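You operate a simulated robot arm through the tools that you are given. There is no shell and no other tool.

You run a simulated robot arm. Do the job below in one go: nothing can be reset, and whatever is moved stays where it is left.

JOB
Bleed the air out of the tall cell from the yellow pipe.
Fine: open the pipe's tap, the cell tap and the vent tap fully, watch the cell fill, then close all three; no puddle.

Only the result counts: the job must be done as asked and must still hold three seconds after the hand-in. Knocking over, shifting, dropping, spilling or breaking anything else fails it.

ROBOT AND FRAMES
A 6-joint arm with a two-finger gripper, fixed in place. Base frame: the origin is on the floor under the middle of its stand, x ahead of it, y to its left, z up; the work surface is at about z = 880. Lengths are in mm, angles in rad, forces in N, time in s.
It reaches about 1572 mm from its shoulder. Its first joint turns from -2.897 to 2.897 rad. Payload 2.45 kg.
The TCP is the grasp point between the finger pads, 20 mm short of the fingertips. In the tool frame z runs along the fingers and y along their closing line. The gripper opens to 140 mm; its body begins 168 mm behind the TCP.
Orientation is told as [roll, pitch, yaw] about the base's x, y, z axes, in that order, counted from this pose: with the fingers straight down and closing along the base's y, the tool's x points along the base's -x, its y along +y and its z along -z.

CONTROLS
- The arm moves only by the tool step_arm. Its argument "targets" is a list of rows, each a list of 7 numbers: the turn, a rotation vector about the tool's x, y, z in rad, then the shift along the tool's x, y, z in mm, then the finger opening in mm, from 0 to 140. In form: [[rx, ry, rz, x, y, z, fingers], ...]. A call has 1 to 20 rows; each row shifts and turns the commanded pose from where the row before left it, along the tool's axes as they then stand. Rows are played at 5 a second. More than 50 mm and 0.15 rad between two rows, or a gripper value outside its range, and nothing of the call is played. Where a pose cannot be reached the arm comes as near as it can. A force on the tool above 40 N (or 10 N above the force at the start of the call, whichever is more), or a blocked arm, ends the call early, and 0.2 s more pass. The fingers move at their own pace (about 45 mm/s each) and stop on an object; they squeeze with about 41 N. The grip force told is the motor's: it shows also when the fingers shut on nothing. Time passes only in rows, and 0.2 s behind the last, so rows that do not move let the fingers close. It gives the time, the measured TCP pose, the force on the tool (base axes), the opening and the grip force at its end, in the units of the frame above (readings bear some noise), with the torque about the TCP (base axes, N m) and any sound that the robot's microphone picked up, and new pictures: "pictures" is both (left out), scene, wrist or none.
- Cameras (640 x 400 px; columns grow to the right, rows downward): "scene" is fixed at [49.9, 500.4, 1724.1]; the picture's right is [-0.56, -0.83, 0.00], its down [-0.43, 0.29, -0.85] and it looks along [0.71, -0.47, -0.52] (base axes); focal length 333 px, centre (320, 200). "wrist" rides on the gripper at [78, 11, -209] in the tool frame; the picture's right is [-0.14, 0.99, 0.00], its down [-0.92, -0.13, -0.37] and it looks along [-0.36, -0.05, 0.93] (tool axes); focal length 280 px, centre (320, 200). There is no depth. A picture from a camera that has moved, and an enlarged one, comes with that camera's place and axes in the base frame and with its lens.
- close_up(camera, box): a new picture of the part [left, top, right, bottom] of that camera's present view, enlarged. The clock stands still meanwhile.
- finish_job(): hands the job in; it is judged then, once.

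Nothing tells you positions but the pictures and the camera data. Unless the task says otherwise, let go and move clear before handing in.

The tools are called by a JSON object that holds its "op" and its "data". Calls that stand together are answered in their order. step_arm: Moves the arm, as the interface text tells. Its arguments: {"type":"object","properties":{"targets":{"type":"array","items":{"type":"array","items":{"type":"number"}}},"pictures":{"type":"string","enum":["both","scene","wrist","none"]}},"required":["targets"]} The other tools are called the same way: close_up (camera, box) takes an enlarged picture of a part of a camera's view; finish_job () hands the job in.

At the start:

```text
t: 0.0
eef_pos: [609.4, -329.1, 1391.5]
tcp_rot: [0.001, 0.001, 0.001]
ft_force: [0.0, 0.0, 0.0]
ft_torque: [-0.02, 0.0, 0.04]
grip_width: 139.9
grasp_force: 0.1
```

scene: 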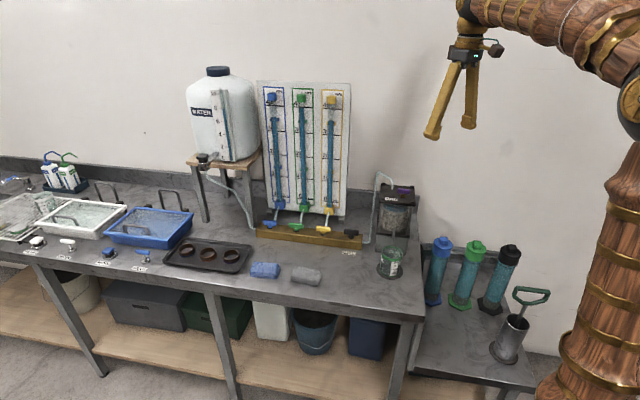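
wrist: 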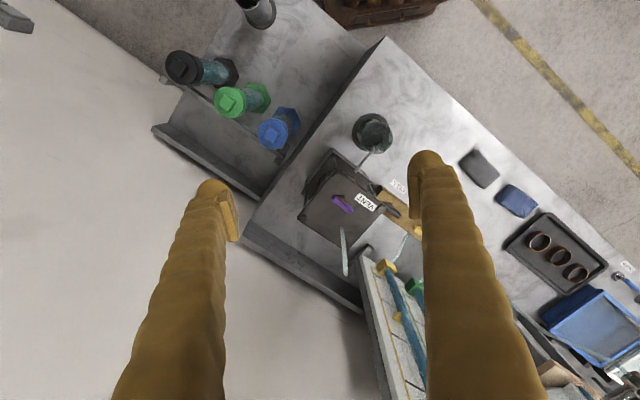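

I see a bench with a water tank, a board with three tubes (blue, green, yellow), a manifold with taps in front of it, a pump/vent box to the right, and three cells on a side shelf. I will take close-ups before moving anything.

{"op": "close_up", "data": {"camera": "scene", "box": [230, 160, 430, 290]}}

{"op": "close_up", "data": {"camera": "scene", "box": [180, 60, 380, 190]}}

{"op": "close_up", "data": {"camera": "scene", "box": [400, 220, 560, 370]}}

{"op": "close_up", "data": {"camera": "scene", "box": [0, 140, 220, 280]}}

{"op": "close_up", "data": {"camera": "wrist", "box": [240, 100, 480, 300]}}

```text
3.08 times, centred on (330, 225) of scene
camera zoom: at [49.9, 500.4, 1724.1], right [-0.56, -0.83, 0.0], down [-0.43, 0.29, -0.85], along [0.71, -0.47, -0.52], focal length 1024 px, centre (289, 123)
```

zoom: 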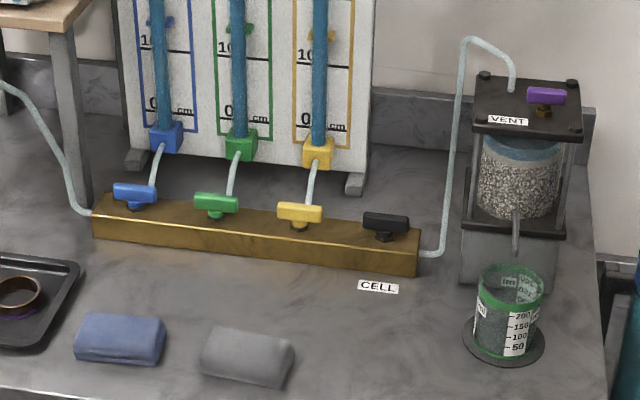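

```text
3.08 times, centred on (280, 125) of scene
camera zoom: at [49.9, 500.4, 1724.1], right [-0.56, -0.83, 0.0], down [-0.43, 0.29, -0.85], along [0.71, -0.47, -0.52], focal length 1024 px, centre (443, 431)
```

zoom: 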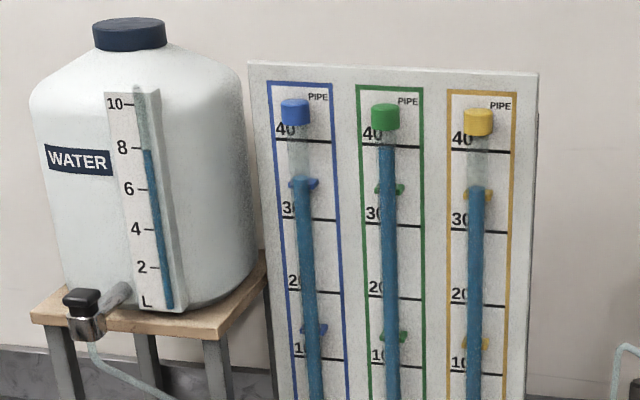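

```text
2.67 times, centred on (480, 295) of scene
camera zoom: at [49.9, 500.4, 1724.1], right [-0.56, -0.83, 0.0], down [-0.43, 0.29, -0.85], along [0.71, -0.47, -0.52], focal length 888 px, centre (-107, -53)
```

zoom: 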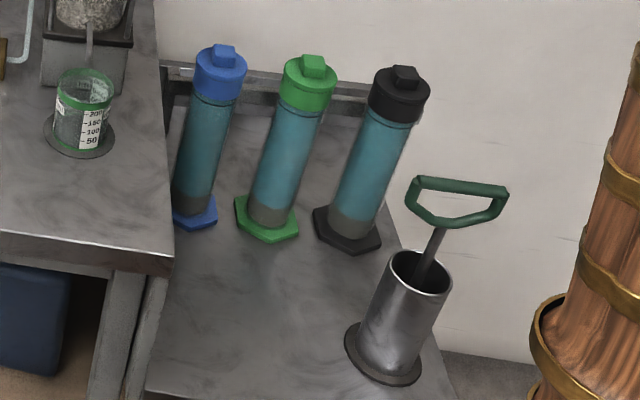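

```text
2.86 times, centred on (110, 210) of scene
camera zoom: at [49.9, 500.4, 1724.1], right [-0.56, -0.83, 0.0], down [-0.43, 0.29, -0.85], along [0.71, -0.47, -0.52], focal length 951 px, centre (920, 171)
```

zoom: 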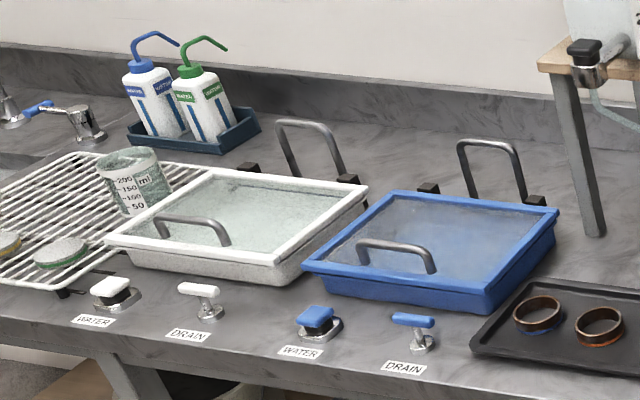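

```text
2.00 times, centred on (360, 200) of wrist
camera zoom: at [530.1, -316.7, 1600.6], right [0.14, 0.99, 0.0], down [0.92, -0.13, 0.37], along [0.36, -0.05, -0.93], focal length 561 px, centre (240, 200)
```

zoom: 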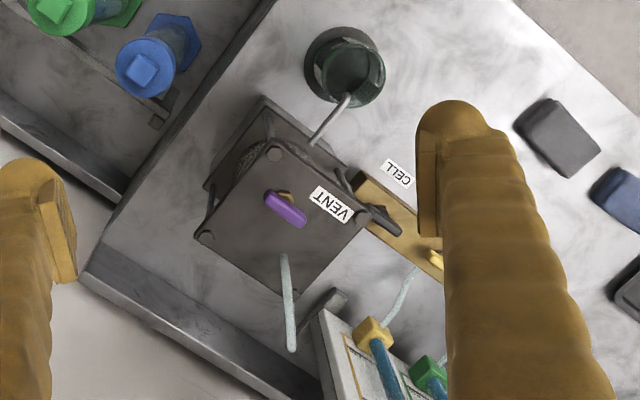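

The manifold holds the blue, green and yellow pipe taps and the black CELL tap. The purple VENT tap sits on top of the gravel-filled cell at about (722, -303, 1145). I'll zoom in further to read handle orientations and any markings.

{"op": "close_up", "data": {"camera": "scene", "box": [310, 215, 370, 255]}}

{"op": "close_up", "data": {"camera": "scene", "box": [370, 175, 425, 245]}}

{"op": "close_up", "data": {"camera": "wrist", "box": [340, 160, 440, 240]}}

{"op": "close_up", "data": {"camera": "scene", "box": [255, 205, 320, 245]}}

{"op": "close_up", "data": {"camera": "scene", "box": [375, 230, 415, 285]}}

```text
10.00 times, centred on (340, 235) of scene
camera zoom: at [49.9, 500.4, 1724.1], right [-0.56, -0.83, 0.0], down [-0.43, 0.29, -0.85], along [0.71, -0.47, -0.52], focal length 3329 px, centre (120, -150)
```

zoom: 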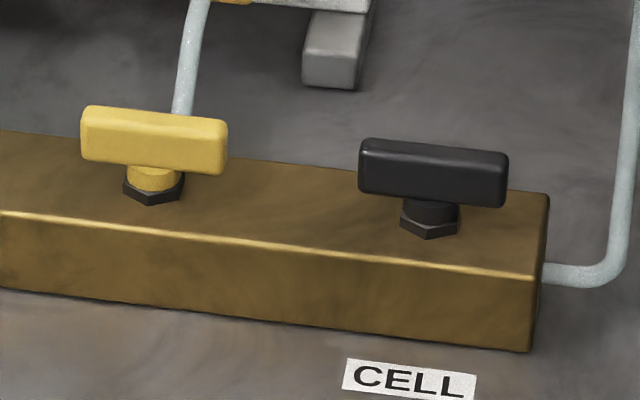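

```text
5.71 times, centred on (398, 210) of scene
camera zoom: at [49.9, 500.4, 1724.1], right [-0.56, -0.83, 0.0], down [-0.43, 0.29, -0.85], along [0.71, -0.47, -0.52], focal length 1902 px, centre (-123, 143)
```

zoom: 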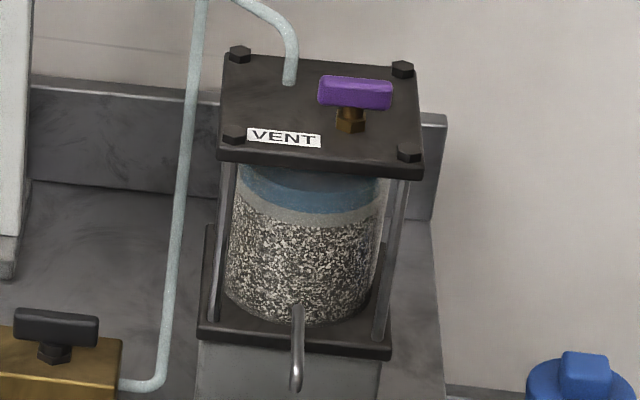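

```text
5.00 times, centred on (390, 200) of wrist
camera zoom: at [530.1, -316.7, 1600.6], right [0.14, 0.99, 0.0], down [0.92, -0.13, 0.37], along [0.36, -0.05, -0.93], focal length 1402 px, centre (-30, 200)
```

zoom: 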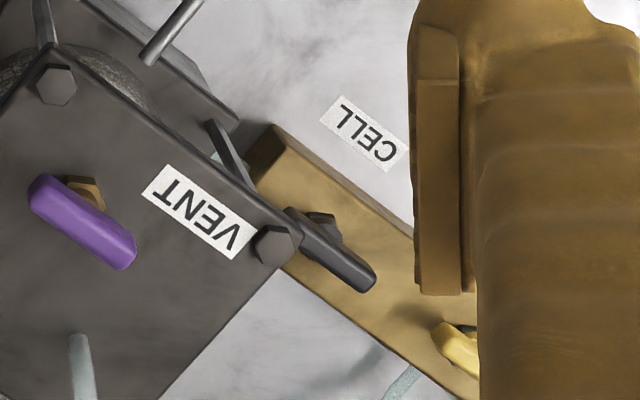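

```text
9.85 times, centred on (288, 225) of scene
camera zoom: at [49.9, 500.4, 1724.1], right [-0.56, -0.83, 0.0], down [-0.43, 0.29, -0.85], along [0.71, -0.47, -0.52], focal length 3278 px, centre (640, -46)
```

zoom: 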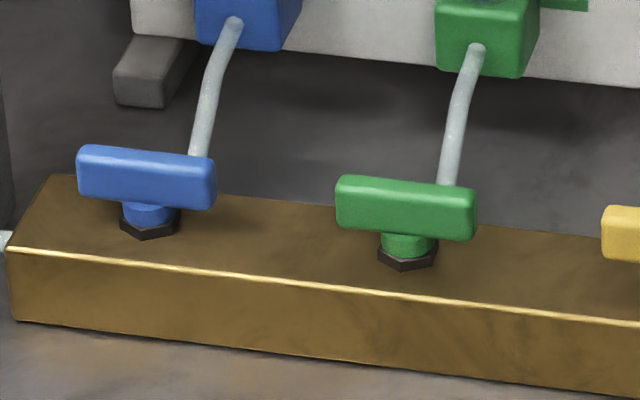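

```text
7.27 times, centred on (395, 258) of scene
camera zoom: at [49.9, 500.4, 1724.1], right [-0.56, -0.83, 0.0], down [-0.43, 0.29, -0.85], along [0.71, -0.47, -0.52], focal length 2421 px, centre (-226, -218)
```

zoom: 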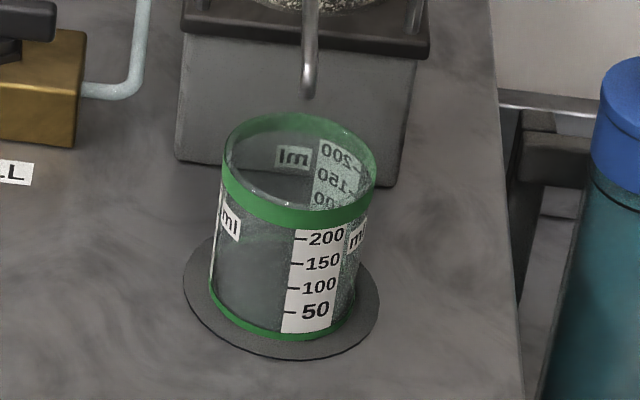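

The yellow, black (CELL) and purple (VENT) handles all lie parallel to the bar, so I take them as closed. I place the yellow tap near (912, -100, 949) and the CELL tap near (835, -176, 949). I'll move above the yellow tap at a safe height and turn the gripper 45° to line up with the handle.

{"op": "step_arm", "data": {"targets": [[0, 0, 0, -36.5, 27.4, 0, 140], [0, 0, 0, -36.5, 27.4, 0, 140], [0, 0, 0, -36.5, 27.4, 0, 140], [0, 0, 0, -36.5, 27.4, 0, 140], [0, 0, 0, -36.5, 27.4, 0, 140], [0, 0, 0, -36.5, 27.4, 0, 140], [0, 0, 0, -36.5, 27.4, 0, 140], [0, 0, 0, -36.5, 27.4, 0, 140], [0, 0, -0.131, 0, 0, 20, 140], [0, 0, -0.131, 0, 0, 20, 140], [0, 0, -0.131, 0, 0, 20, 140], [0, 0, -0.131, 0, 0, 20, 140], [0, 0, -0.131, 0, 0, 20, 140], [0, 0, -0.131, 0, 0, 20, 140]]}}

```text
t: 3.0
eef_pos: [900.9, -109.5, 1271.1]
tcp_rot: [0.001, 0.001, 0.788]
ft_force: [0.7, 0.5, -0.4]
ft_torque: [0.01, -0.02, 0.01]
grip_width: 140.0
grasp_force: 0.0
camera wrist: at [837.8, -155.9, 1479.7], right [-0.6, 0.8, 0.0], down [0.74, 0.56, 0.37], along [0.29, 0.22, -0.93], focal length 280 px, centre (320, 200)
```

scene: 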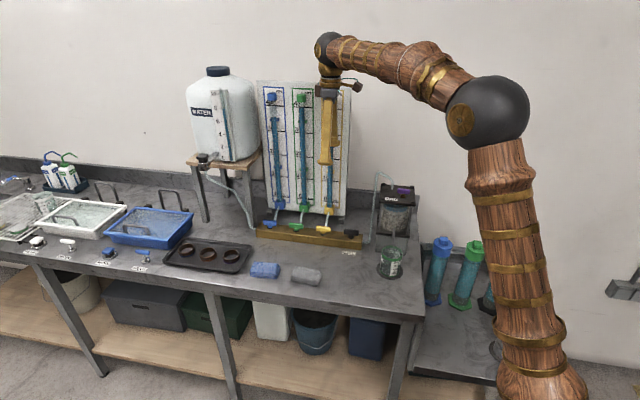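
wrist: 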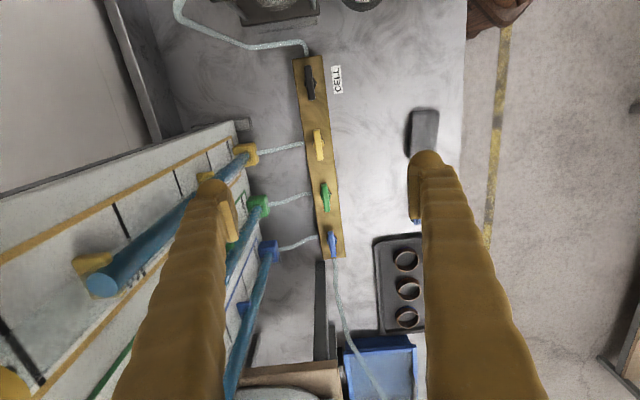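

The wrist camera now sees the whole manifold from above. I'll enlarge it to measure the taps accurately.

{"op": "close_up", "data": {"camera": "wrist", "box": [240, 40, 400, 140]}}

{"op": "close_up", "data": {"camera": "wrist", "box": [230, 120, 390, 220]}}

{"op": "close_up", "data": {"camera": "wrist", "box": [160, 0, 400, 80]}}

```text
4.00 times, centred on (320, 90) of wrist
camera zoom: at [837.8, -155.9, 1479.7], right [-0.6, 0.8, 0.0], down [0.74, 0.56, 0.37], along [0.29, 0.22, -0.93], focal length 1122 px, centre (320, 640)
```

zoom: 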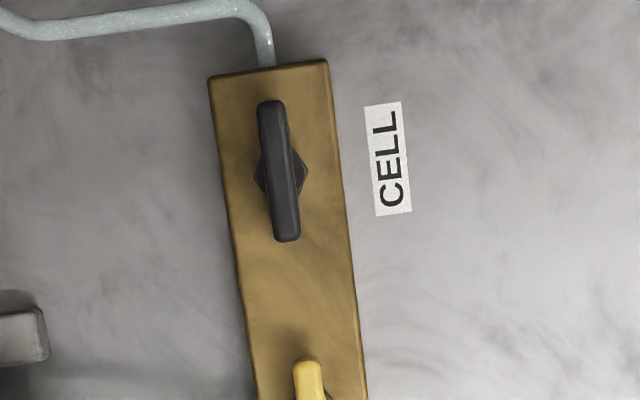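

```text
4.00 times, centred on (310, 170) of wrist
camera zoom: at [837.8, -155.9, 1479.7], right [-0.6, 0.8, 0.0], down [0.74, 0.56, 0.37], along [0.29, 0.22, -0.93], focal length 1122 px, centre (360, 320)
```

zoom: 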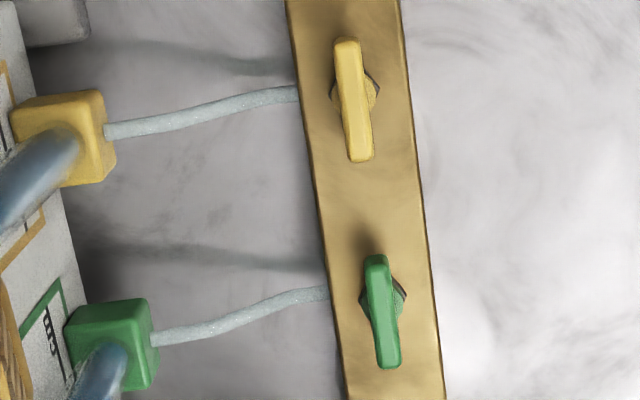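

```text
2.67 times, centred on (280, 40) of wrist
camera zoom: at [837.8, -155.9, 1479.7], right [-0.6, 0.8, 0.0], down [0.74, 0.56, 0.37], along [0.29, 0.22, -0.93], focal length 748 px, centre (427, 627)
```

zoom: 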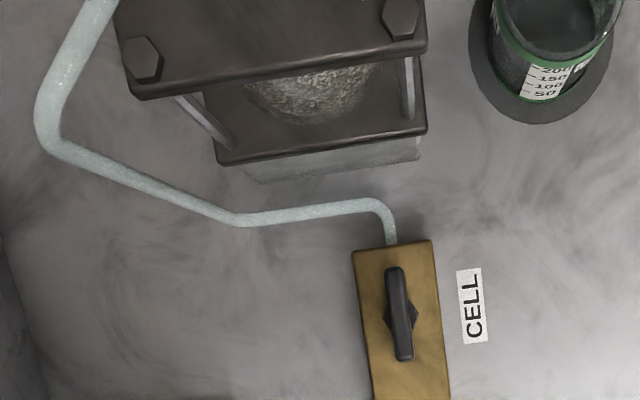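

The yellow handle measures at about (916, -100, 950), roughly 56 mm long and 12 mm wide, and its hose enters low at the back, out of the finger's way. I'll narrow the fingers and descend to just above it.

{"op": "step_arm", "data": {"targets": [[0, 0, 0, -8.6, -2.1, 0, 60], [0, 0, 0, -8.6, -2.1, 0, 60], [0, 0, 0, 0, 0, 30, 60], [0, 0, 0, 0, 0, 40, 60], [0, 0, 0, 0, 0, 40, 60], [0, 0, 0, 0, 0, 40, 60], [0, 0, 0, 0, 0, 40, 60], [0, 0, 0, 0, 0, 40, 60], [0, 0, 0, 0, 0, 25, 60]]}}

```text
t: 5.0
eef_pos: [916.2, -98.5, 1014.2]
tcp_rot: [-0.002, 0.0, 0.784]
ft_force: [-0.2, 0.0, 0.7]
ft_torque: [0.01, -0.05, -0.04]
grip_width: 60.3
grasp_force: 0.1
camera wrist: at [853.7, -145.7, 1223.7], right [-0.6, 0.8, 0.0], down [0.74, 0.56, 0.37], along [0.29, 0.22, -0.93], focal length 280 px, centre (320, 200)
```

scene: 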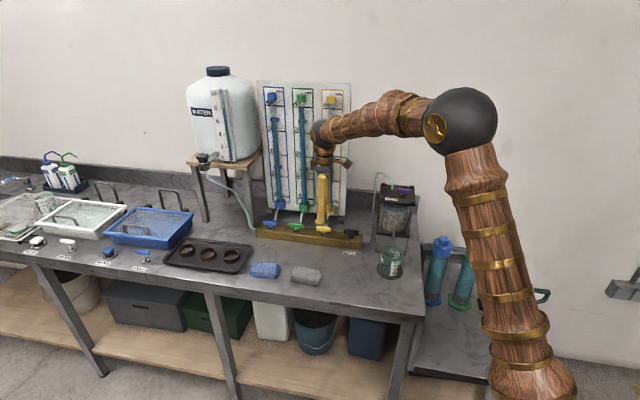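
wrist: 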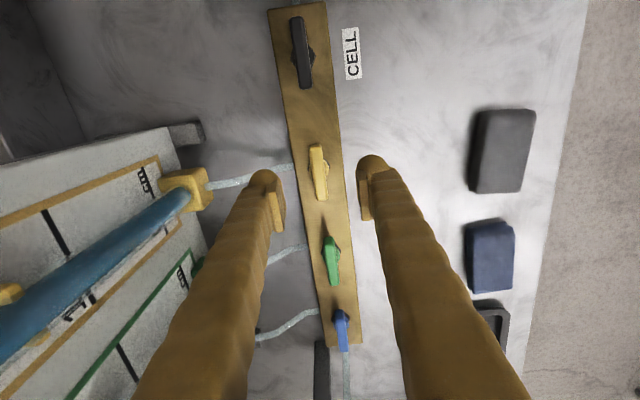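

The fingers straddle the yellow handle with room on both sides. I'll re-measure the handle from this closer view.

{"op": "close_up", "data": {"camera": "wrist", "box": [250, 125, 390, 215]}}

{"op": "close_up", "data": {"camera": "scene", "box": [295, 190, 375, 245]}}

```text
4.44 times, centred on (320, 170) of wrist
camera zoom: at [853.7, -145.7, 1223.7], right [-0.6, 0.8, 0.0], down [0.74, 0.56, 0.37], along [0.29, 0.22, -0.93], focal length 1246 px, centre (320, 333)
```

zoom: 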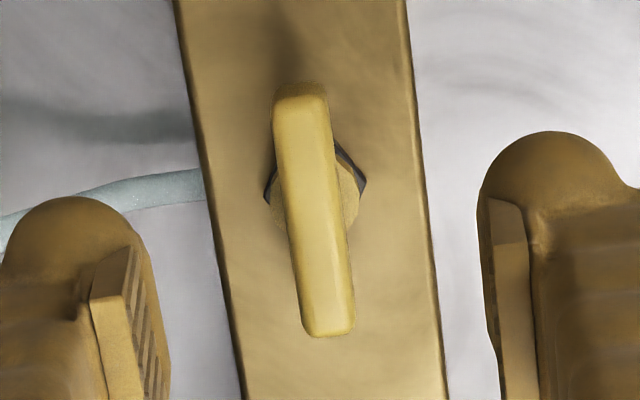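

```text
7.27 times, centred on (335, 218) of scene
camera zoom: at [49.9, 500.4, 1724.1], right [-0.56, -0.83, 0.0], down [-0.43, 0.29, -0.85], along [0.71, -0.47, -0.52], focal length 2421 px, centre (211, 73)
```

zoom: 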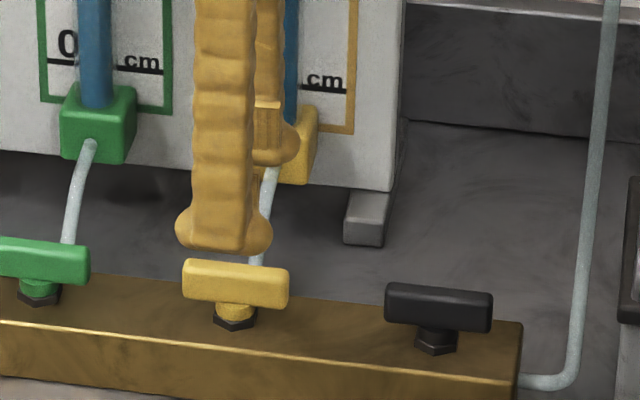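

The tap axis is at about (915.5, -100.5). I'll descend to z ≈ 955 and close on the handle.

{"op": "step_arm", "data": {"targets": [[0, 0, 0, 1.9, -0.9, 20, 60], [0, 0, 0, 0, 0, 20, 60], [0, 0, 0, 0, 0, 19, 60], [0, 0, 0, 0, 0, 0, 60], [0, 0, 0, 0, 0, 0, 8], [0, 0, 0, 0, 0, 0, 8], [0, 0, 0, 0, 0, 0, 8], [0, 0, 0, 0, 0, 0, 8]]}}

```text
t: 6.8
eef_pos: [915.9, -102.2, 960.1]
tcp_rot: [-0.001, 0.0, 0.785]
ft_force: [5.6, -3.0, -3.7]
ft_torque: [0.04, -0.05, -0.01]
grip_width: 12.3
grasp_force: 29.3
camera wrist: at [852.4, -149.1, 1168.4], right [-0.6, 0.8, 0.0], down [0.74, 0.56, 0.37], along [0.29, 0.22, -0.93], focal length 280 px, centre (320, 200)
```

scene: 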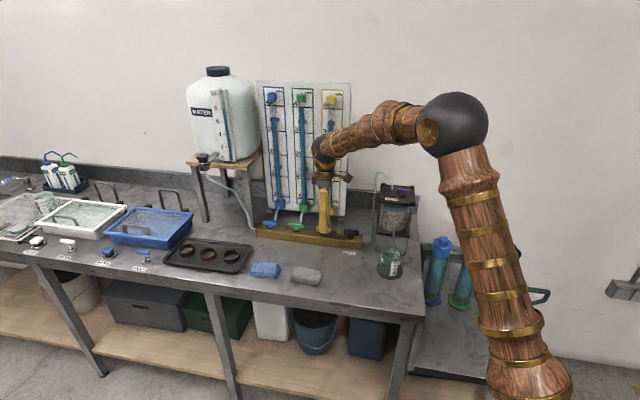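
wrist: 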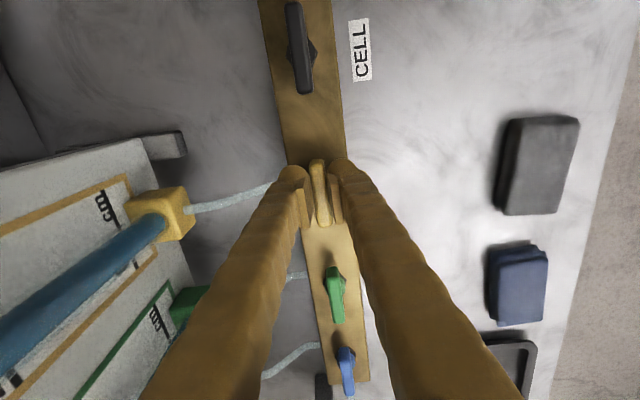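

The yellow handle is gripped at 12.3 mm. I'll try a small counter-clockwise turn (seen from above) and check the torque and picture to find the opening direction.

{"op": "step_arm", "data": {"targets": [[0, 0, -0.1, 0, 0, 0, 8], [0, 0, -0.1, 0, 0, 0, 8]], "pictures": "wrist"}}

```text
t: 7.4
eef_pos: [916.2, -103.4, 961.0]
tcp_rot: [-0.002, 0.001, 0.988]
ft_force: [12.6, -16.8, 9.0]
ft_torque: [-0.09, -0.14, -0.09]
grip_width: 11.7
grasp_force: 39.1
camera wrist: at [863.6, -161.2, 1168.3], right [-0.75, 0.66, 0.0], down [0.61, 0.7, 0.37], along [0.25, 0.28, -0.93], focal length 280 px, centre (320, 200)
```

wrist: 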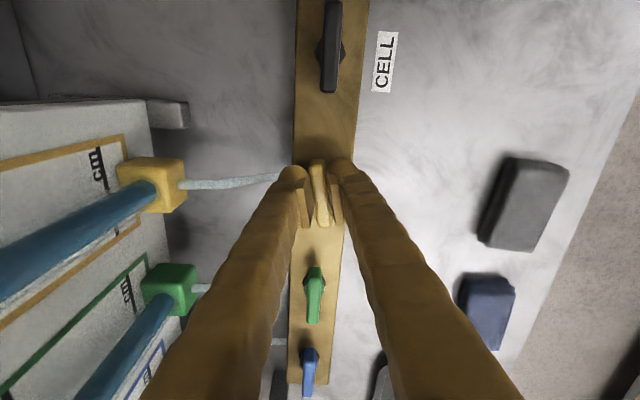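

The handle turned freely with the gripper counter-clockwise. The side force suggests I'm a couple of mm off axis toward the front, so I'll correct that and keep turning.

{"op": "step_arm", "data": {"targets": [[0, 0, 0, 0.5, -2.4, -2, 8], [0, 0, -0.12, 0, 0, 0, 8], [0, 0, -0.12, 0, 0, 0, 8], [0, 0, -0.12, 0, 0, 0, 8]], "pictures": "wrist"}}

```text
t: 8.4
eef_pos: [918.1, -104.2, 959.6]
tcp_rot: [-0.002, 0.0, 1.347]
ft_force: [30.0, 2.5, -8.5]
ft_torque: [0.11, -0.28, -0.18]
grip_width: 12.0
grasp_force: 38.6
camera wrist: at [889.5, -176.8, 1168.3], right [-0.94, 0.35, 0.0], down [0.33, 0.87, 0.37], along [0.13, 0.34, -0.93], focal length 280 px, centre (320, 200)
```

wrist: 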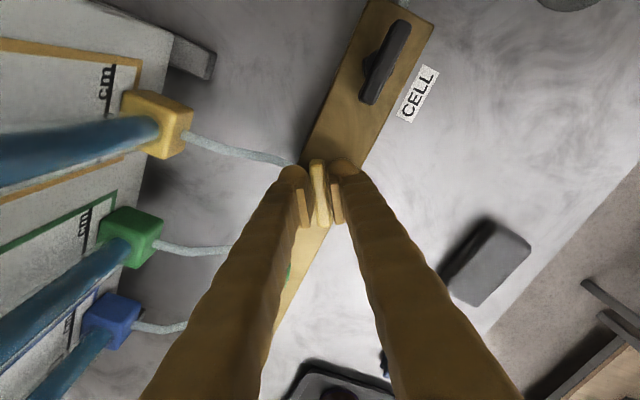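

The tap is turning but side force is building up from an off-centre grip. With the cell tap still shut nothing flows, so I'll release, re-centre and re-grip.

{"op": "step_arm", "data": {"targets": [[0, 0, 0, 0, 0, 0, 40], [0, 0, 0, 0, 0, 0, 40], [0, 0, 0, 0, 0, 0, 40]], "pictures": "wrist"}}

{"op": "close_up", "data": {"camera": "wrist", "box": [250, 140, 390, 230]}}

{"op": "close_up", "data": {"camera": "scene", "box": [295, 190, 375, 245]}}

```text
t: 9.2
eef_pos: [915.8, -104.7, 960.0]
tcp_rot: [0.001, -0.001, 1.344]
ft_force: [-0.4, 0.1, 0.4]
ft_torque: [0.0, 0.01, 0.0]
grip_width: 40.1
grasp_force: 0.0
camera wrist: at [888.4, -176.9, 1168.6], right [-0.94, 0.35, 0.0], down [0.33, 0.87, 0.37], along [0.13, 0.34, -0.93], focal length 280 px, centre (320, 200)
```

wrist: 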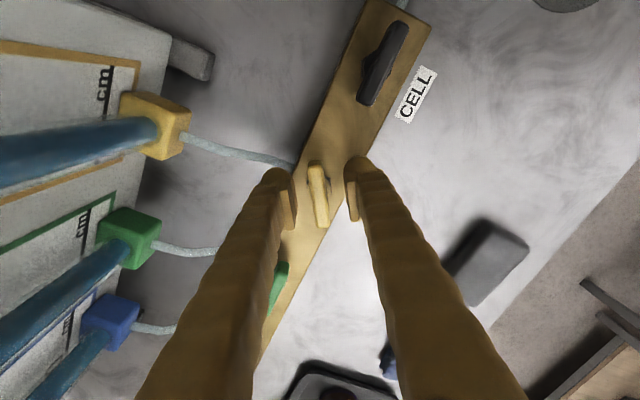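

```text
4.44 times, centred on (320, 185) of wrist
camera zoom: at [888.4, -176.9, 1168.6], right [-0.94, 0.35, 0.0], down [0.33, 0.87, 0.37], along [0.13, 0.34, -0.93], focal length 1246 px, centre (320, 267)
```

zoom: 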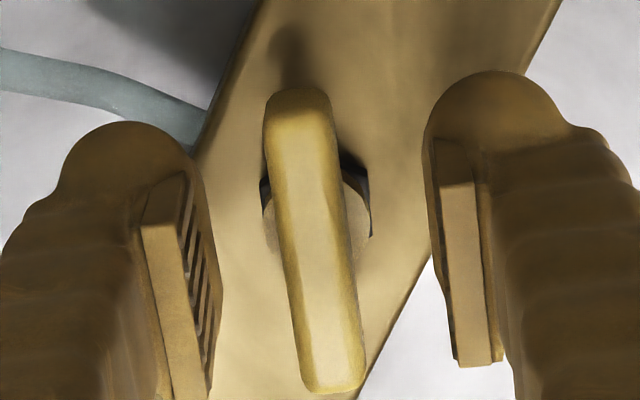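

```text
7.27 times, centred on (335, 218) of scene
camera zoom: at [49.9, 500.4, 1724.1], right [-0.56, -0.83, 0.0], down [-0.43, 0.29, -0.85], along [0.71, -0.47, -0.52], focal length 2421 px, centre (211, 73)
```

zoom: 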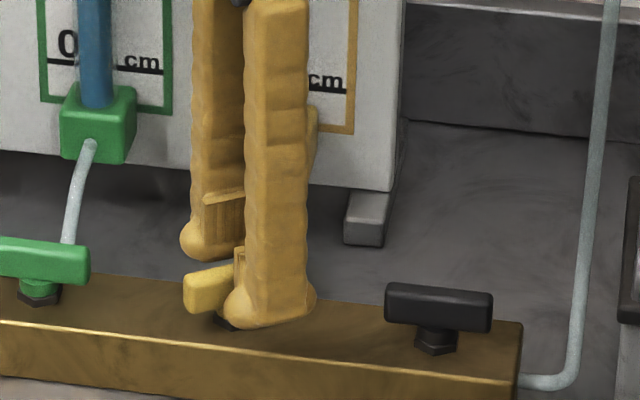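

The tap axis works out nearer (919, -99.5), so my grip was about 5 mm off along the handle. I'll shift there, re-grip and continue turning.

{"op": "step_arm", "data": {"targets": [[0, 0, 0, -4.9, -1.1, 2, 40], [0, 0, 0, 0, 0, 0, 8], [0, 0, 0, 0, 0, 0, 8], [0, 0, 0, 0, 0, 0, 8], [0, 0, 0, 0, 0, 0, 8]], "pictures": "none"}}

```text
t: 10.4
eef_pos: [919.3, -99.7, 957.8]
tcp_rot: [0.0, 0.0, 1.345]
ft_force: [11.0, -2.1, -2.2]
ft_torque: [-0.01, -0.1, -0.01]
grip_width: 12.3
grasp_force: 38.6
```

Gripped with only a small side load. I'll trim 0.9 mm and turn further.

{"op": "step_arm", "data": {"targets": [[0, 0, -0.12, 0, -0.9, 0, 8], [0, 0, -0.12, 0, 0, 0, 8], [0, 0, -0.12, 0, 0, 0, 8], [0, 0, -0.12, 0, 0, 0, 8]], "pictures": "none"}}

```text
t: 11.4
eef_pos: [920.6, -100.3, 956.2]
tcp_rot: [0.002, 0.0, 1.827]
ft_force: [2.1, 0.3, -5.6]
ft_torque: [-0.09, -0.08, 0.02]
grip_width: 11.7
grasp_force: 39.0
```

The grip is now well centred. I'll turn the remaining half radian to the end stop.

{"op": "step_arm", "data": {"targets": [[0, 0, -0.12, 0, 0, 0, 8], [0, 0, -0.12, 0, 0, 0, 8], [0, 0, -0.12, 0, 0, 0, 8], [0, 0, -0.12, 0, 0, 0, 8]], "pictures": "none"}}

{"op": "step_arm", "data": {"targets": [[0, 0, -0.06, 0, 0, 0, 8], [0, 0, -0.05, 0, 0, 0, 8]], "pictures": "wrist"}}

```text
t: 12.4
eef_pos: [919.3, -100.0, 957.0]
tcp_rot: [-0.001, 0.001, 2.309]
ft_force: [1.8, 14.5, -7.9]
ft_torque: [0.13, 0.0, -0.04]
grip_width: 11.9
grasp_force: 38.5
```

```text
t: 13.0
eef_pos: [919.2, -100.3, 958.0]
tcp_rot: [-0.001, -0.001, 2.417]
ft_force: [5.2, 17.1, -13.5]
ft_torque: [0.28, 0.08, -0.99]
grip_width: 12.8
grasp_force: 39.8
camera wrist: at [971.4, -158.8, 1166.3], right [-0.76, -0.65, 0.0], down [-0.6, 0.71, 0.37], along [-0.24, 0.28, -0.93], focal length 280 px, centre (320, 200)
```

wrist: 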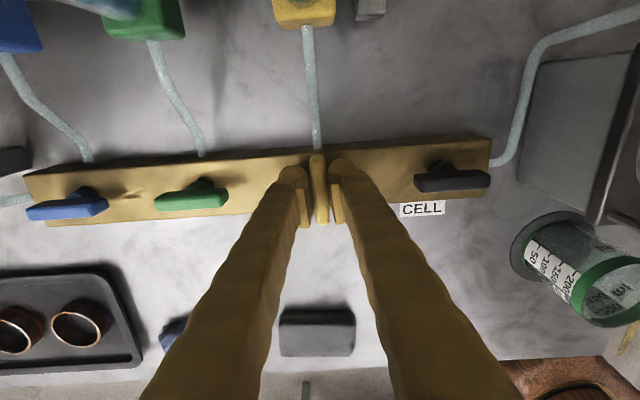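

A firm stop torque (about -1 N·m) at roughly 90° shows the yellow tap is fully open, with the handle now across the bar. I'll ease off, release, lift straight up and check it.

{"op": "step_arm", "data": {"targets": [[0, 0, 0.05, 0, 0, 0, 8], [0, 0, 0, 0, 0, 0, 60], [0, 0, 0, 0, 0, 0, 60], [0, 0, 0, 0, 0, 0, 60], [0, 0, 0, 0, 0, -30, 60], [0, 0, 0, 0, 0, -40, 60], [0, 0, 0, 0, 0, -40, 60], [0, 0, 0, 0, 0, -40, 60], [0, 0, 0, 0, 0, -40, 60], [0, 0, 0, 0, 0, -40, 60], [0, 0, 0, 0, 0, 0, 60]]}}

{"op": "close_up", "data": {"camera": "wrist", "box": [220, 100, 460, 250]}}

{"op": "close_up", "data": {"camera": "scene", "box": [300, 170, 420, 260]}}

```text
t: 15.4
eef_pos: [924.9, -99.1, 1188.9]
tcp_rot: [0.001, 0.0, 2.367]
ft_force: [0.1, 0.2, 0.9]
ft_torque: [-0.04, 0.0, 0.02]
grip_width: 59.9
grasp_force: 0.0
camera wrist: at [972.7, -160.4, 1398.4], right [-0.79, -0.61, 0.0], down [-0.57, 0.74, 0.37], along [-0.23, 0.29, -0.93], focal length 280 px, centre (320, 200)
```

scene: 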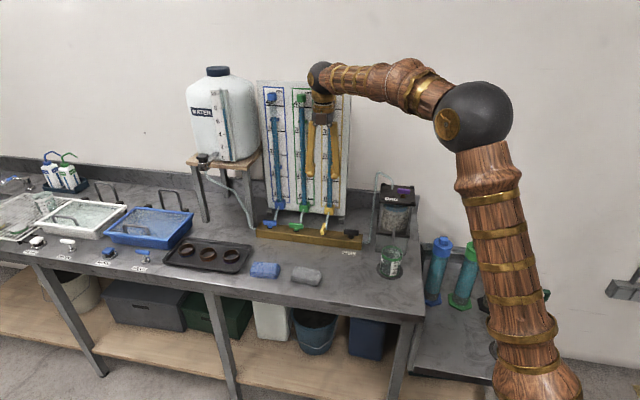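
wrist: 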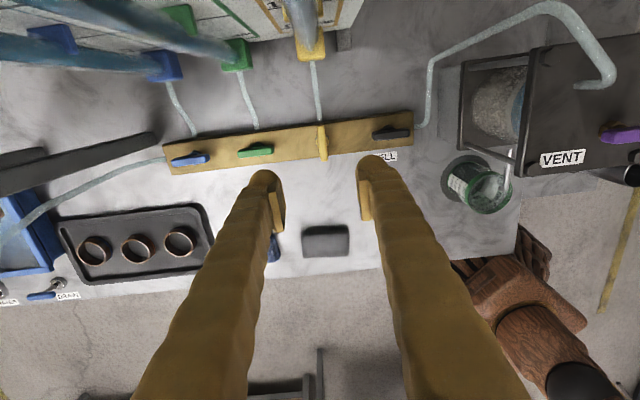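

```text
2.67 times, centred on (340, 175) of wrist
camera zoom: at [972.7, -160.4, 1398.4], right [-0.79, -0.61, 0.0], down [-0.57, 0.74, 0.37], along [-0.23, 0.29, -0.93], focal length 748 px, centre (267, 267)
```

zoom: 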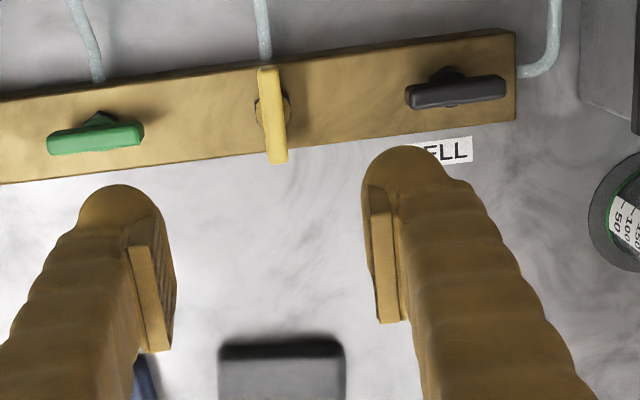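

```text
4.44 times, centred on (360, 215) of scene
camera zoom: at [49.9, 500.4, 1724.1], right [-0.56, -0.83, 0.0], down [-0.43, 0.29, -0.85], along [0.71, -0.47, -0.52], focal length 1480 px, centre (142, 133)
```

zoom: 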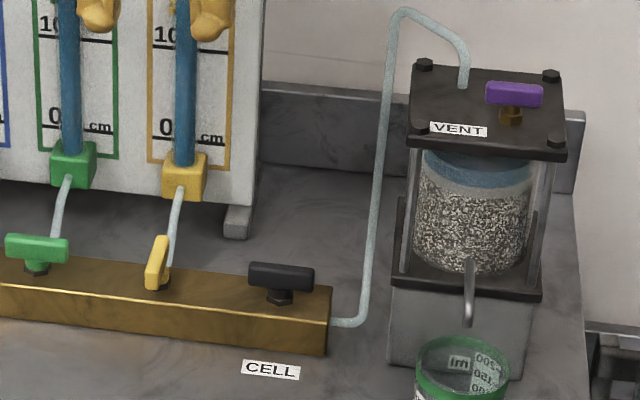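

The yellow tap is open, its handle across the bar. By offset from yellow, the CELL tap axis should be near (841.5, -176). I'll take one still row to check how noisy the pose reading is.

{"op": "step_arm", "data": {"targets": [[0, 0, 0, 0, 0, 0, 60], [0, 0, 0, 0, 0, 0, 60]], "pictures": "none"}}

{"op": "step_arm", "data": {"targets": [[0, 0, 0, 0, 0, 0, 60]], "pictures": "none"}}

```text
t: 16.0
eef_pos: [924.4, -100.0, 1189.3]
tcp_rot: [0.0, 0.0, 2.368]
ft_force: [-0.2, -0.2, -0.2]
ft_torque: [0.01, -0.02, 0.0]
grip_width: 60.1
grasp_force: 0.1
```

```text
t: 16.4
eef_pos: [924.4, -99.2, 1189.8]
tcp_rot: [0.001, 0.0, 2.369]
ft_force: [0.5, 0.8, -0.7]
ft_torque: [0.0, -0.01, -0.01]
grip_width: 60.2
grasp_force: 0.1
```

The still reading is steady at (924.4, -99.5), so noise is under 1 mm. To keep the camera away from the cell I'll work the CELL tap with the gripper turned half round, camera on the far-left then front side. I'll move over the CELL tap and swing clockwise at this safe height.

{"op": "step_arm", "data": {"targets": [[0, 0, 0, -1.9, 37.7, 0, 60], [0, 0, 0, -1.9, 37.7, 0, 60], [0, 0, 0, -2.0, 37.7, 0, 60], [0, 0, 0.1434, 0, 0, 0, 60], [0, 0, 0.1434, 0, 0, 0, 60], [0, 0, 0.1434, 0, 0, 0, 60], [0, 0, 0.1434, 0, 0, 0, 60], [0, 0, 0.1434, 0, 0, 0, 60], [0, 0, 0.1434, 0, 0, 0, 60], [0, 0, 0.1434, 0, 0, 0, 60], [0, 0, 0.1434, 0, 0, 0, 60], [0, 0, 0.1434, 0, 0, 0, 60], [0, 0, 0.1434, 0, 0, 0, 60], [0, 0, 0.1434, 0, 0, 0, 60], [0, 0, 0.1434, 0, 0, 0, 60], [0, 0, 0.1434, 0, 0, 0, 60], [0, 0, 0.1434, 0, 0, 0, 60], [0, 0, 0.1434, 0, 0, 0, 60]], "pictures": "none"}}

{"op": "step_arm", "data": {"targets": [[0, 0, 0.1434, 0, 0, 0, 60], [0, 0, 0.1434, 0, 0, 0, 60], [0, 0, 0.1434, 0, 0, 0, 60], [0, 0, 0.1434, 0, 0, 0, 60], [0, 0, 0.1434, 0, 0, 0, 60], [0, 0, 0.1434, 0, 0, 0, 60], [0, 0, 0.1434, 0, 0, 0, 60], [0, 0, 0.1434, 0, 0, 0, 60], [0, 0, 0.1434, 0, 0, 0, 60], [0, 0, 0.1434, 0, 0, 0, 60], [0, 0, 0.1434, 0, 0, 0, 60], [0, 0, 0.1434, 0, 0, 0, 60], [0, 0, 0.1434, 0, 0, 0, 60], [0, 0, 0.1434, 0, 0, 0, 60], [0, 0, 0.1434, 0, 0, 0, 60], [0, 0, 0.1434, 0, 0, 0, 60], [0, 0, 0.1434, 0, 0, 0, 60], [0, 0, 0.1434, 0, 0, 0, 60], [0, 0, 0, 0, 0, 0, 60]]}}

```text
t: 20.2
eef_pos: [837.8, -175.7, 1187.7]
tcp_rot: [-0.001, -0.001, 0.212]
ft_force: [0.0, -0.3, 0.3]
ft_torque: [-0.04, 0.01, 0.01]
grip_width: 60.2
grasp_force: 0.2
```

```text
t: 24.2
eef_pos: [836.3, -175.8, 1188.0]
tcp_rot: [0.0, 0.0, -2.369]
ft_force: [0.3, 0.6, -0.6]
ft_torque: [-0.01, 0.04, 0.01]
grip_width: 59.8
grasp_force: 0.1
camera wrist: at [900.2, -128.5, 1396.3], right [0.59, -0.81, 0.0], down [-0.75, -0.55, 0.37], along [-0.3, -0.22, -0.93], focal length 280 px, centre (320, 200)
```

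scene: 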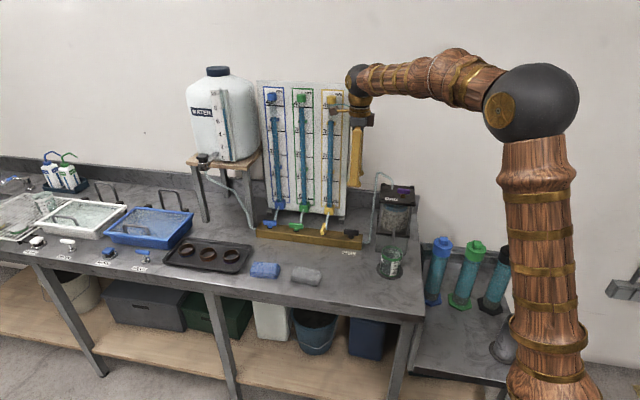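
wrist: 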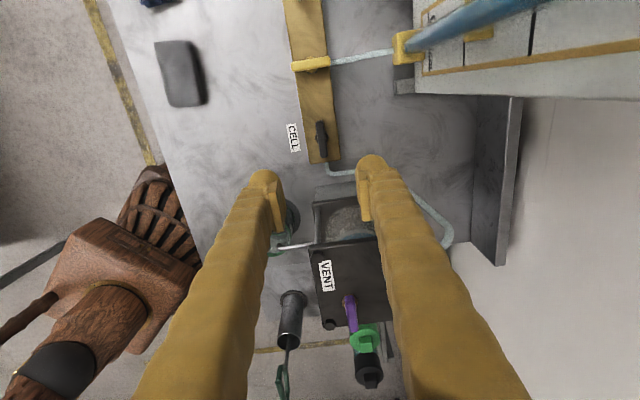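

The swing worked, and the gripper is now at yaw -2.37 with the camera on the far side from the cell. Combining the views puts the CELL tap axis at about (841.5, -175.3). I'll descend to just above it and re-check.

{"op": "step_arm", "data": {"targets": [[0, 0, 0, 4.1, 3.3, 40, 60], [0, 0, 0, 0, 0, 40, 60], [0, 0, 0, 0, 0, 40, 60], [0, 0, 0, 0, 0, 40, 60], [0, 0, 0, 0, 0, 15, 60], [0, 0, 0, 0, 0, 0, 60], [0, 0, 0, 0, 0, 0, 60]]}}

{"op": "close_up", "data": {"camera": "wrist", "box": [250, 110, 390, 200]}}

{"op": "close_up", "data": {"camera": "scene", "box": [310, 150, 430, 250]}}

```text
t: 25.8
eef_pos: [843.6, -176.5, 1011.6]
tcp_rot: [-0.001, -0.001, -2.367]
ft_force: [0.3, 0.3, 0.2]
ft_torque: [-0.02, -0.01, 0.02]
grip_width: 60.3
grasp_force: 0.0
camera wrist: at [907.2, -127.7, 1221.5], right [0.59, -0.8, 0.0], down [-0.75, -0.55, 0.37], along [-0.3, -0.22, -0.93], focal length 280 px, centre (320, 200)
```

scene: 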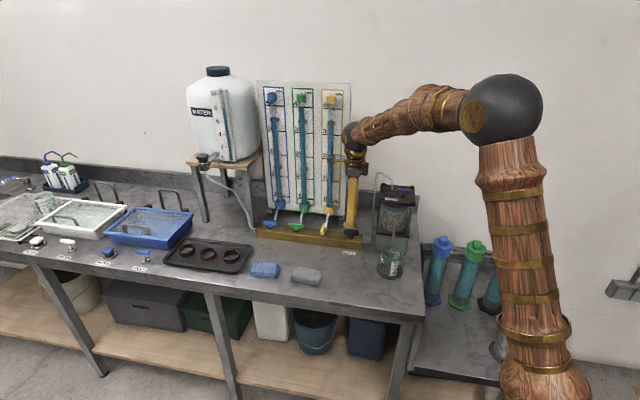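
wrist: 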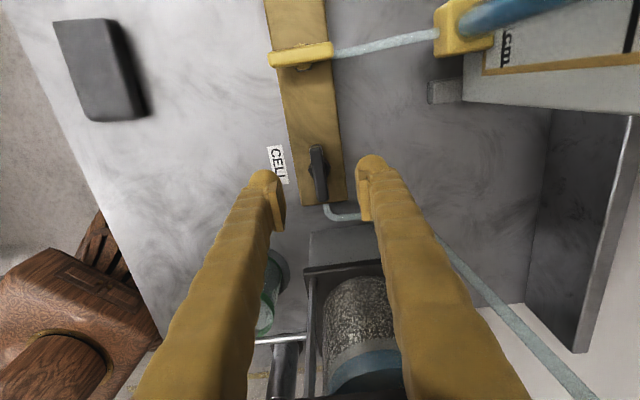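

```text
4.44 times, centred on (320, 155) of wrist
camera zoom: at [907.2, -127.7, 1221.5], right [0.59, -0.8, 0.0], down [-0.75, -0.55, 0.37], along [-0.3, -0.22, -0.93], focal length 1246 px, centre (320, 400)
```

zoom: 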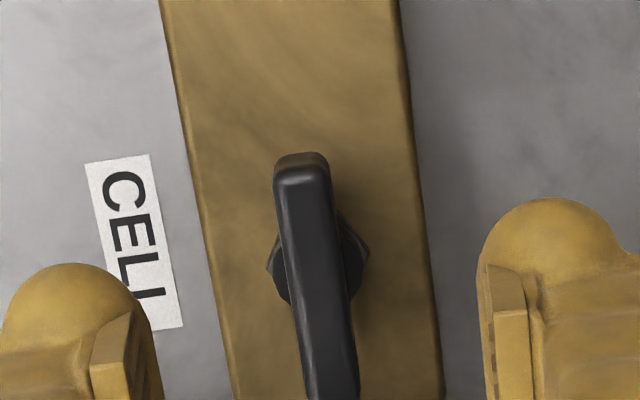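

```text
4.00 times, centred on (370, 200) of scene
camera zoom: at [49.9, 500.4, 1724.1], right [-0.56, -0.83, 0.0], down [-0.43, 0.29, -0.85], along [0.71, -0.47, -0.52], focal length 1332 px, centre (120, 200)
```

zoom: 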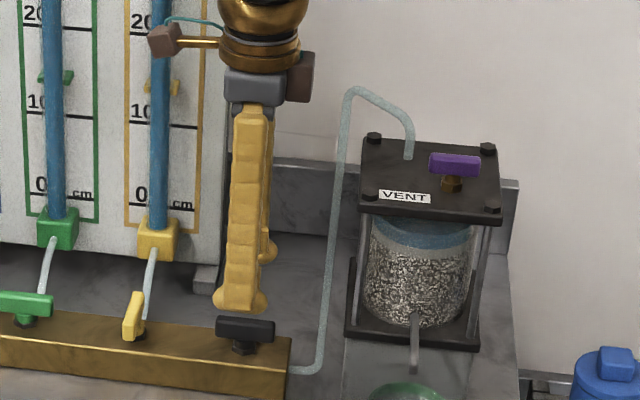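

I'm centred within a couple of mm over the CELL handle. I'll trim, descend to z ≈ 957 and grip.

{"op": "step_arm", "data": {"targets": [[0, 0, 0, -1.3, -1.7, 20, 60], [0, 0, 0, 0, 0, 20, 60], [0, 0, 0, 0, 0, 14, 60], [0, 0, 0, 0, 0, 0, 60], [0, 0, 0, 0, 0, 0, 60]], "pictures": "wrist"}}

{"op": "close_up", "data": {"camera": "wrist", "box": [250, 140, 390, 230]}}

```text
t: 27.0
eef_pos: [839.9, -175.4, 958.8]
tcp_rot: [0.0, -0.001, -2.367]
ft_force: [0.1, 0.3, 0.0]
ft_torque: [0.0, -0.03, 0.04]
grip_width: 60.1
grasp_force: 0.0
camera wrist: at [903.8, -127.5, 1166.9], right [0.59, -0.8, 0.0], down [-0.75, -0.55, 0.37], along [-0.3, -0.22, -0.93], focal length 280 px, centre (320, 200)
```

wrist: 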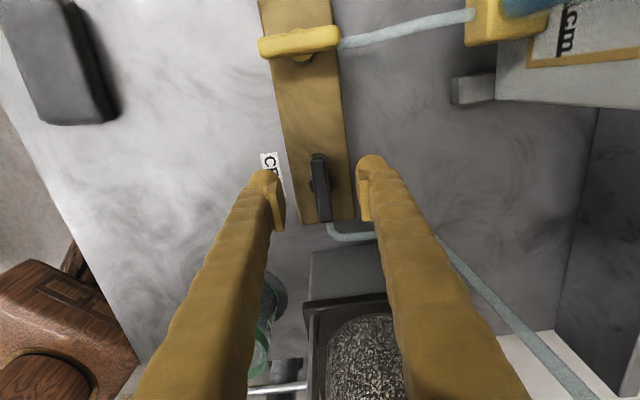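

```text
4.44 times, centred on (320, 185) of wrist
camera zoom: at [903.8, -127.5, 1166.9], right [0.59, -0.8, 0.0], down [-0.75, -0.55, 0.37], along [-0.3, -0.22, -0.93], focal length 1246 px, centre (320, 267)
```

zoom: 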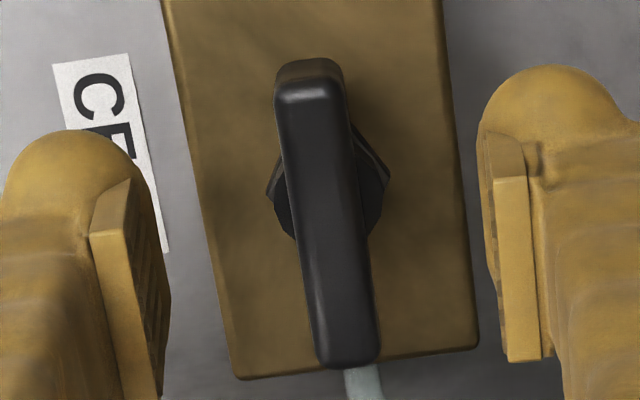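

The CELL handle is centred between the fingers to about 1 mm. I'll grip and check the side load before turning.

{"op": "step_arm", "data": {"targets": [[0, 0, 0, 0, 0, 0, 8], [0, 0, 0, 0, 0, 0, 8], [0, 0, 0, 0, 0, 0, 8], [0, 0, 0, 0, 0, 0, 8]], "pictures": "none"}}

```text
t: 28.0
eef_pos: [840.3, -174.8, 959.4]
tcp_rot: [-0.001, 0.001, -2.368]
ft_force: [6.4, -7.7, -2.9]
ft_torque: [0.0, -0.1, 0.07]
grip_width: 15.0
grasp_force: 5.9
```

{"op": "step_arm", "data": {"targets": [[0, 0, 0, 0, 0, 0, 8], [0, 0, 0, 0, 0, 0, 8]], "pictures": "none"}}

```text
t: 28.6
eef_pos: [839.7, -175.7, 957.4]
tcp_rot: [-0.001, 0.0, -2.369]
ft_force: [8.0, -7.8, -1.0]
ft_torque: [-0.09, -0.09, 0.1]
grip_width: 15.7
grasp_force: 5.3
```

The reading (15.7 mm, only 5 N) is unlike the yellow grip, so I'll look before turning.

{"op": "close_up", "data": {"camera": "wrist", "box": [250, 140, 390, 230]}}

{"op": "close_up", "data": {"camera": "scene", "box": [320, 200, 380, 250]}}

```text
4.44 times, centred on (320, 185) of wrist
camera zoom: at [903.9, -127.6, 1167.0], right [0.59, -0.8, 0.0], down [-0.75, -0.55, 0.37], along [-0.3, -0.22, -0.93], focal length 1246 px, centre (320, 267)
```

zoom: 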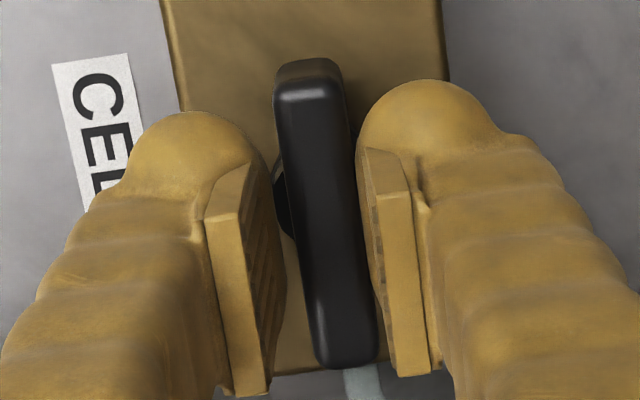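

```text
8.00 times, centred on (350, 225) of scene
camera zoom: at [49.9, 500.4, 1724.1], right [-0.56, -0.83, 0.0], down [-0.43, 0.29, -0.85], along [0.71, -0.47, -0.52], focal length 2663 px, centre (80, 0)
```

zoom: 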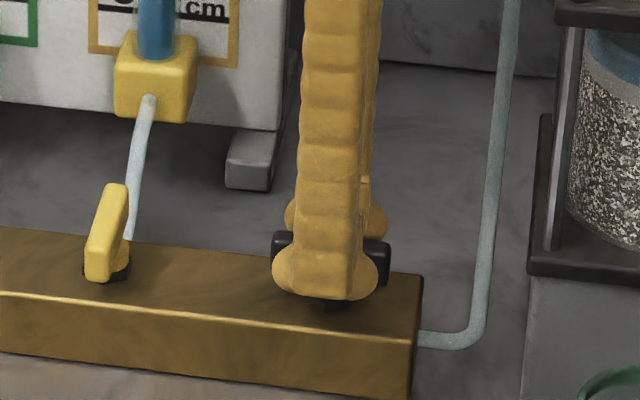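

One finger touches while the other has a ~3.5 mm gap, so the handle is about 2 mm toward the wall side. I'll shift the gripper that way while it closes.

{"op": "step_arm", "data": {"targets": [[0, 0, 0, 0, 1.0, 0, 8], [0, 0, 0, 0, 0.8, 0, 8], [0, 0, 0, 0, 0, 0, 8], [0, 0, 0, 0, 0, 0, 8]], "pictures": "none"}}

{"op": "close_up", "data": {"camera": "wrist", "box": [250, 140, 390, 230]}}

```text
t: 29.6
eef_pos: [841.3, -177.7, 958.6]
tcp_rot: [-0.001, 0.001, -2.365]
ft_force: [7.9, -1.2, -2.4]
ft_torque: [-0.02, -0.08, 0.15]
grip_width: 12.3
grasp_force: 25.6
```

```text
4.44 times, centred on (320, 185) of wrist
camera zoom: at [904.8, -128.7, 1166.9], right [0.59, -0.8, 0.0], down [-0.75, -0.55, 0.37], along [-0.3, -0.22, -0.93], focal length 1246 px, centre (320, 267)
```

zoom: 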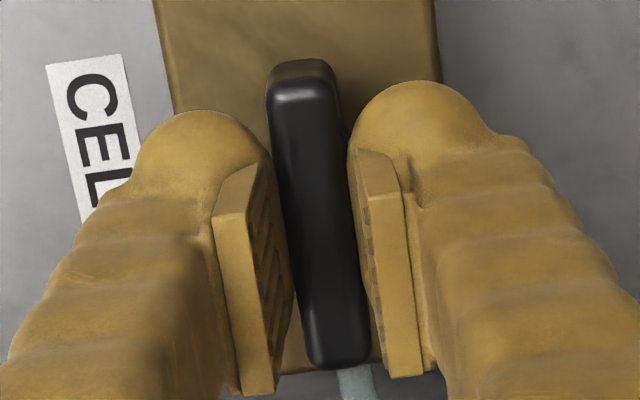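

The CELL handle is now gripped (12.3 mm, 26 N). I'll turn it counter-clockwise in stages.

{"op": "step_arm", "data": {"targets": [[0, 0, -0.13, 0, 0.2, 0, 8], [0, 0, -0.13, 0, 0, 0, 8], [0, 0, -0.13, 0, 0, 0, 8], [0, 0, -0.13, 0, 0, 0, 8]], "pictures": "none"}}

```text
t: 30.6
eef_pos: [841.7, -176.5, 959.4]
tcp_rot: [0.001, 0.0, -1.845]
ft_force: [24.1, 3.8, -7.1]
ft_torque: [0.2, -0.27, 0.0]
grip_width: 12.3
grasp_force: 38.7
```

Side load 24 N toward +x, so I'll trim 1.7 mm that way and continue.

{"op": "step_arm", "data": {"targets": [[0, 0, -0.1, 0.4, 1.6, 0, 8], [0, 0, -0.13, 0, 0, 0, 8], [0, 0, -0.13, 0, 0, 0, 8], [0, 0, -0.13, 0, 0, 0, 8]], "pictures": "none"}}

```text
t: 31.6
eef_pos: [841.7, -175.6, 958.2]
tcp_rot: [-0.004, 0.002, -1.358]
ft_force: [-12.8, 5.7, -18.7]
ft_torque: [-0.08, 0.06, -0.02]
grip_width: 11.6
grasp_force: 38.8
```

Loads are moderate. I'll trim slightly and finish the turn toward the stop at about yaw -0.79.

{"op": "step_arm", "data": {"targets": [[0, 0, -0.13, 0.5, -0.7, 1, 8], [0, 0, -0.13, 0, 0, 0, 8], [0, 0, -0.13, 0, 0, 0, 8], [0, 0, -0.11, 0, 0, 0, 8]], "pictures": "none"}}

{"op": "step_arm", "data": {"targets": [[0, 0, -0.06, 0, 0, 0, 8], [0, 0, -0.06, 0, 0, 0, 8]], "pictures": "both"}}

```text
t: 32.6
eef_pos: [842.1, -177.2, 958.9]
tcp_rot: [0.0, -0.001, -0.855]
ft_force: [-12.7, 0.4, -3.9]
ft_torque: [0.09, 0.22, -0.05]
grip_width: 12.2
grasp_force: 39.0
```

```text
t: 33.2
eef_pos: [840.6, -177.5, 958.1]
tcp_rot: [0.001, -0.002, -0.737]
ft_force: [1.3, 5.6, 0.3]
ft_torque: [0.16, 0.09, -1.01]
grip_width: 12.4
grasp_force: 39.3
camera wrist: at [790.6, -115.3, 1167.0], right [0.77, 0.64, 0.0], down [0.6, -0.71, 0.37], along [0.24, -0.28, -0.93], focal length 280 px, centre (320, 200)
```

scene: 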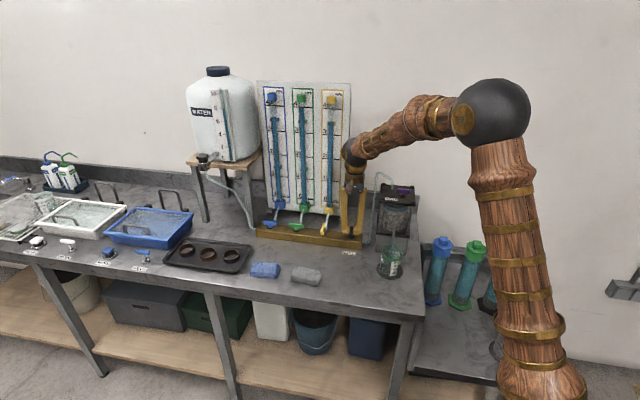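
wrist: 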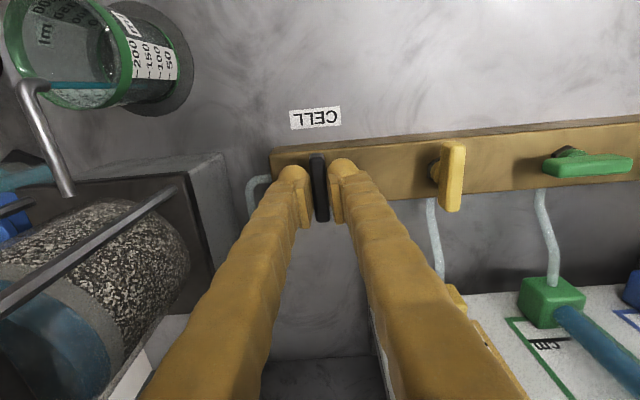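

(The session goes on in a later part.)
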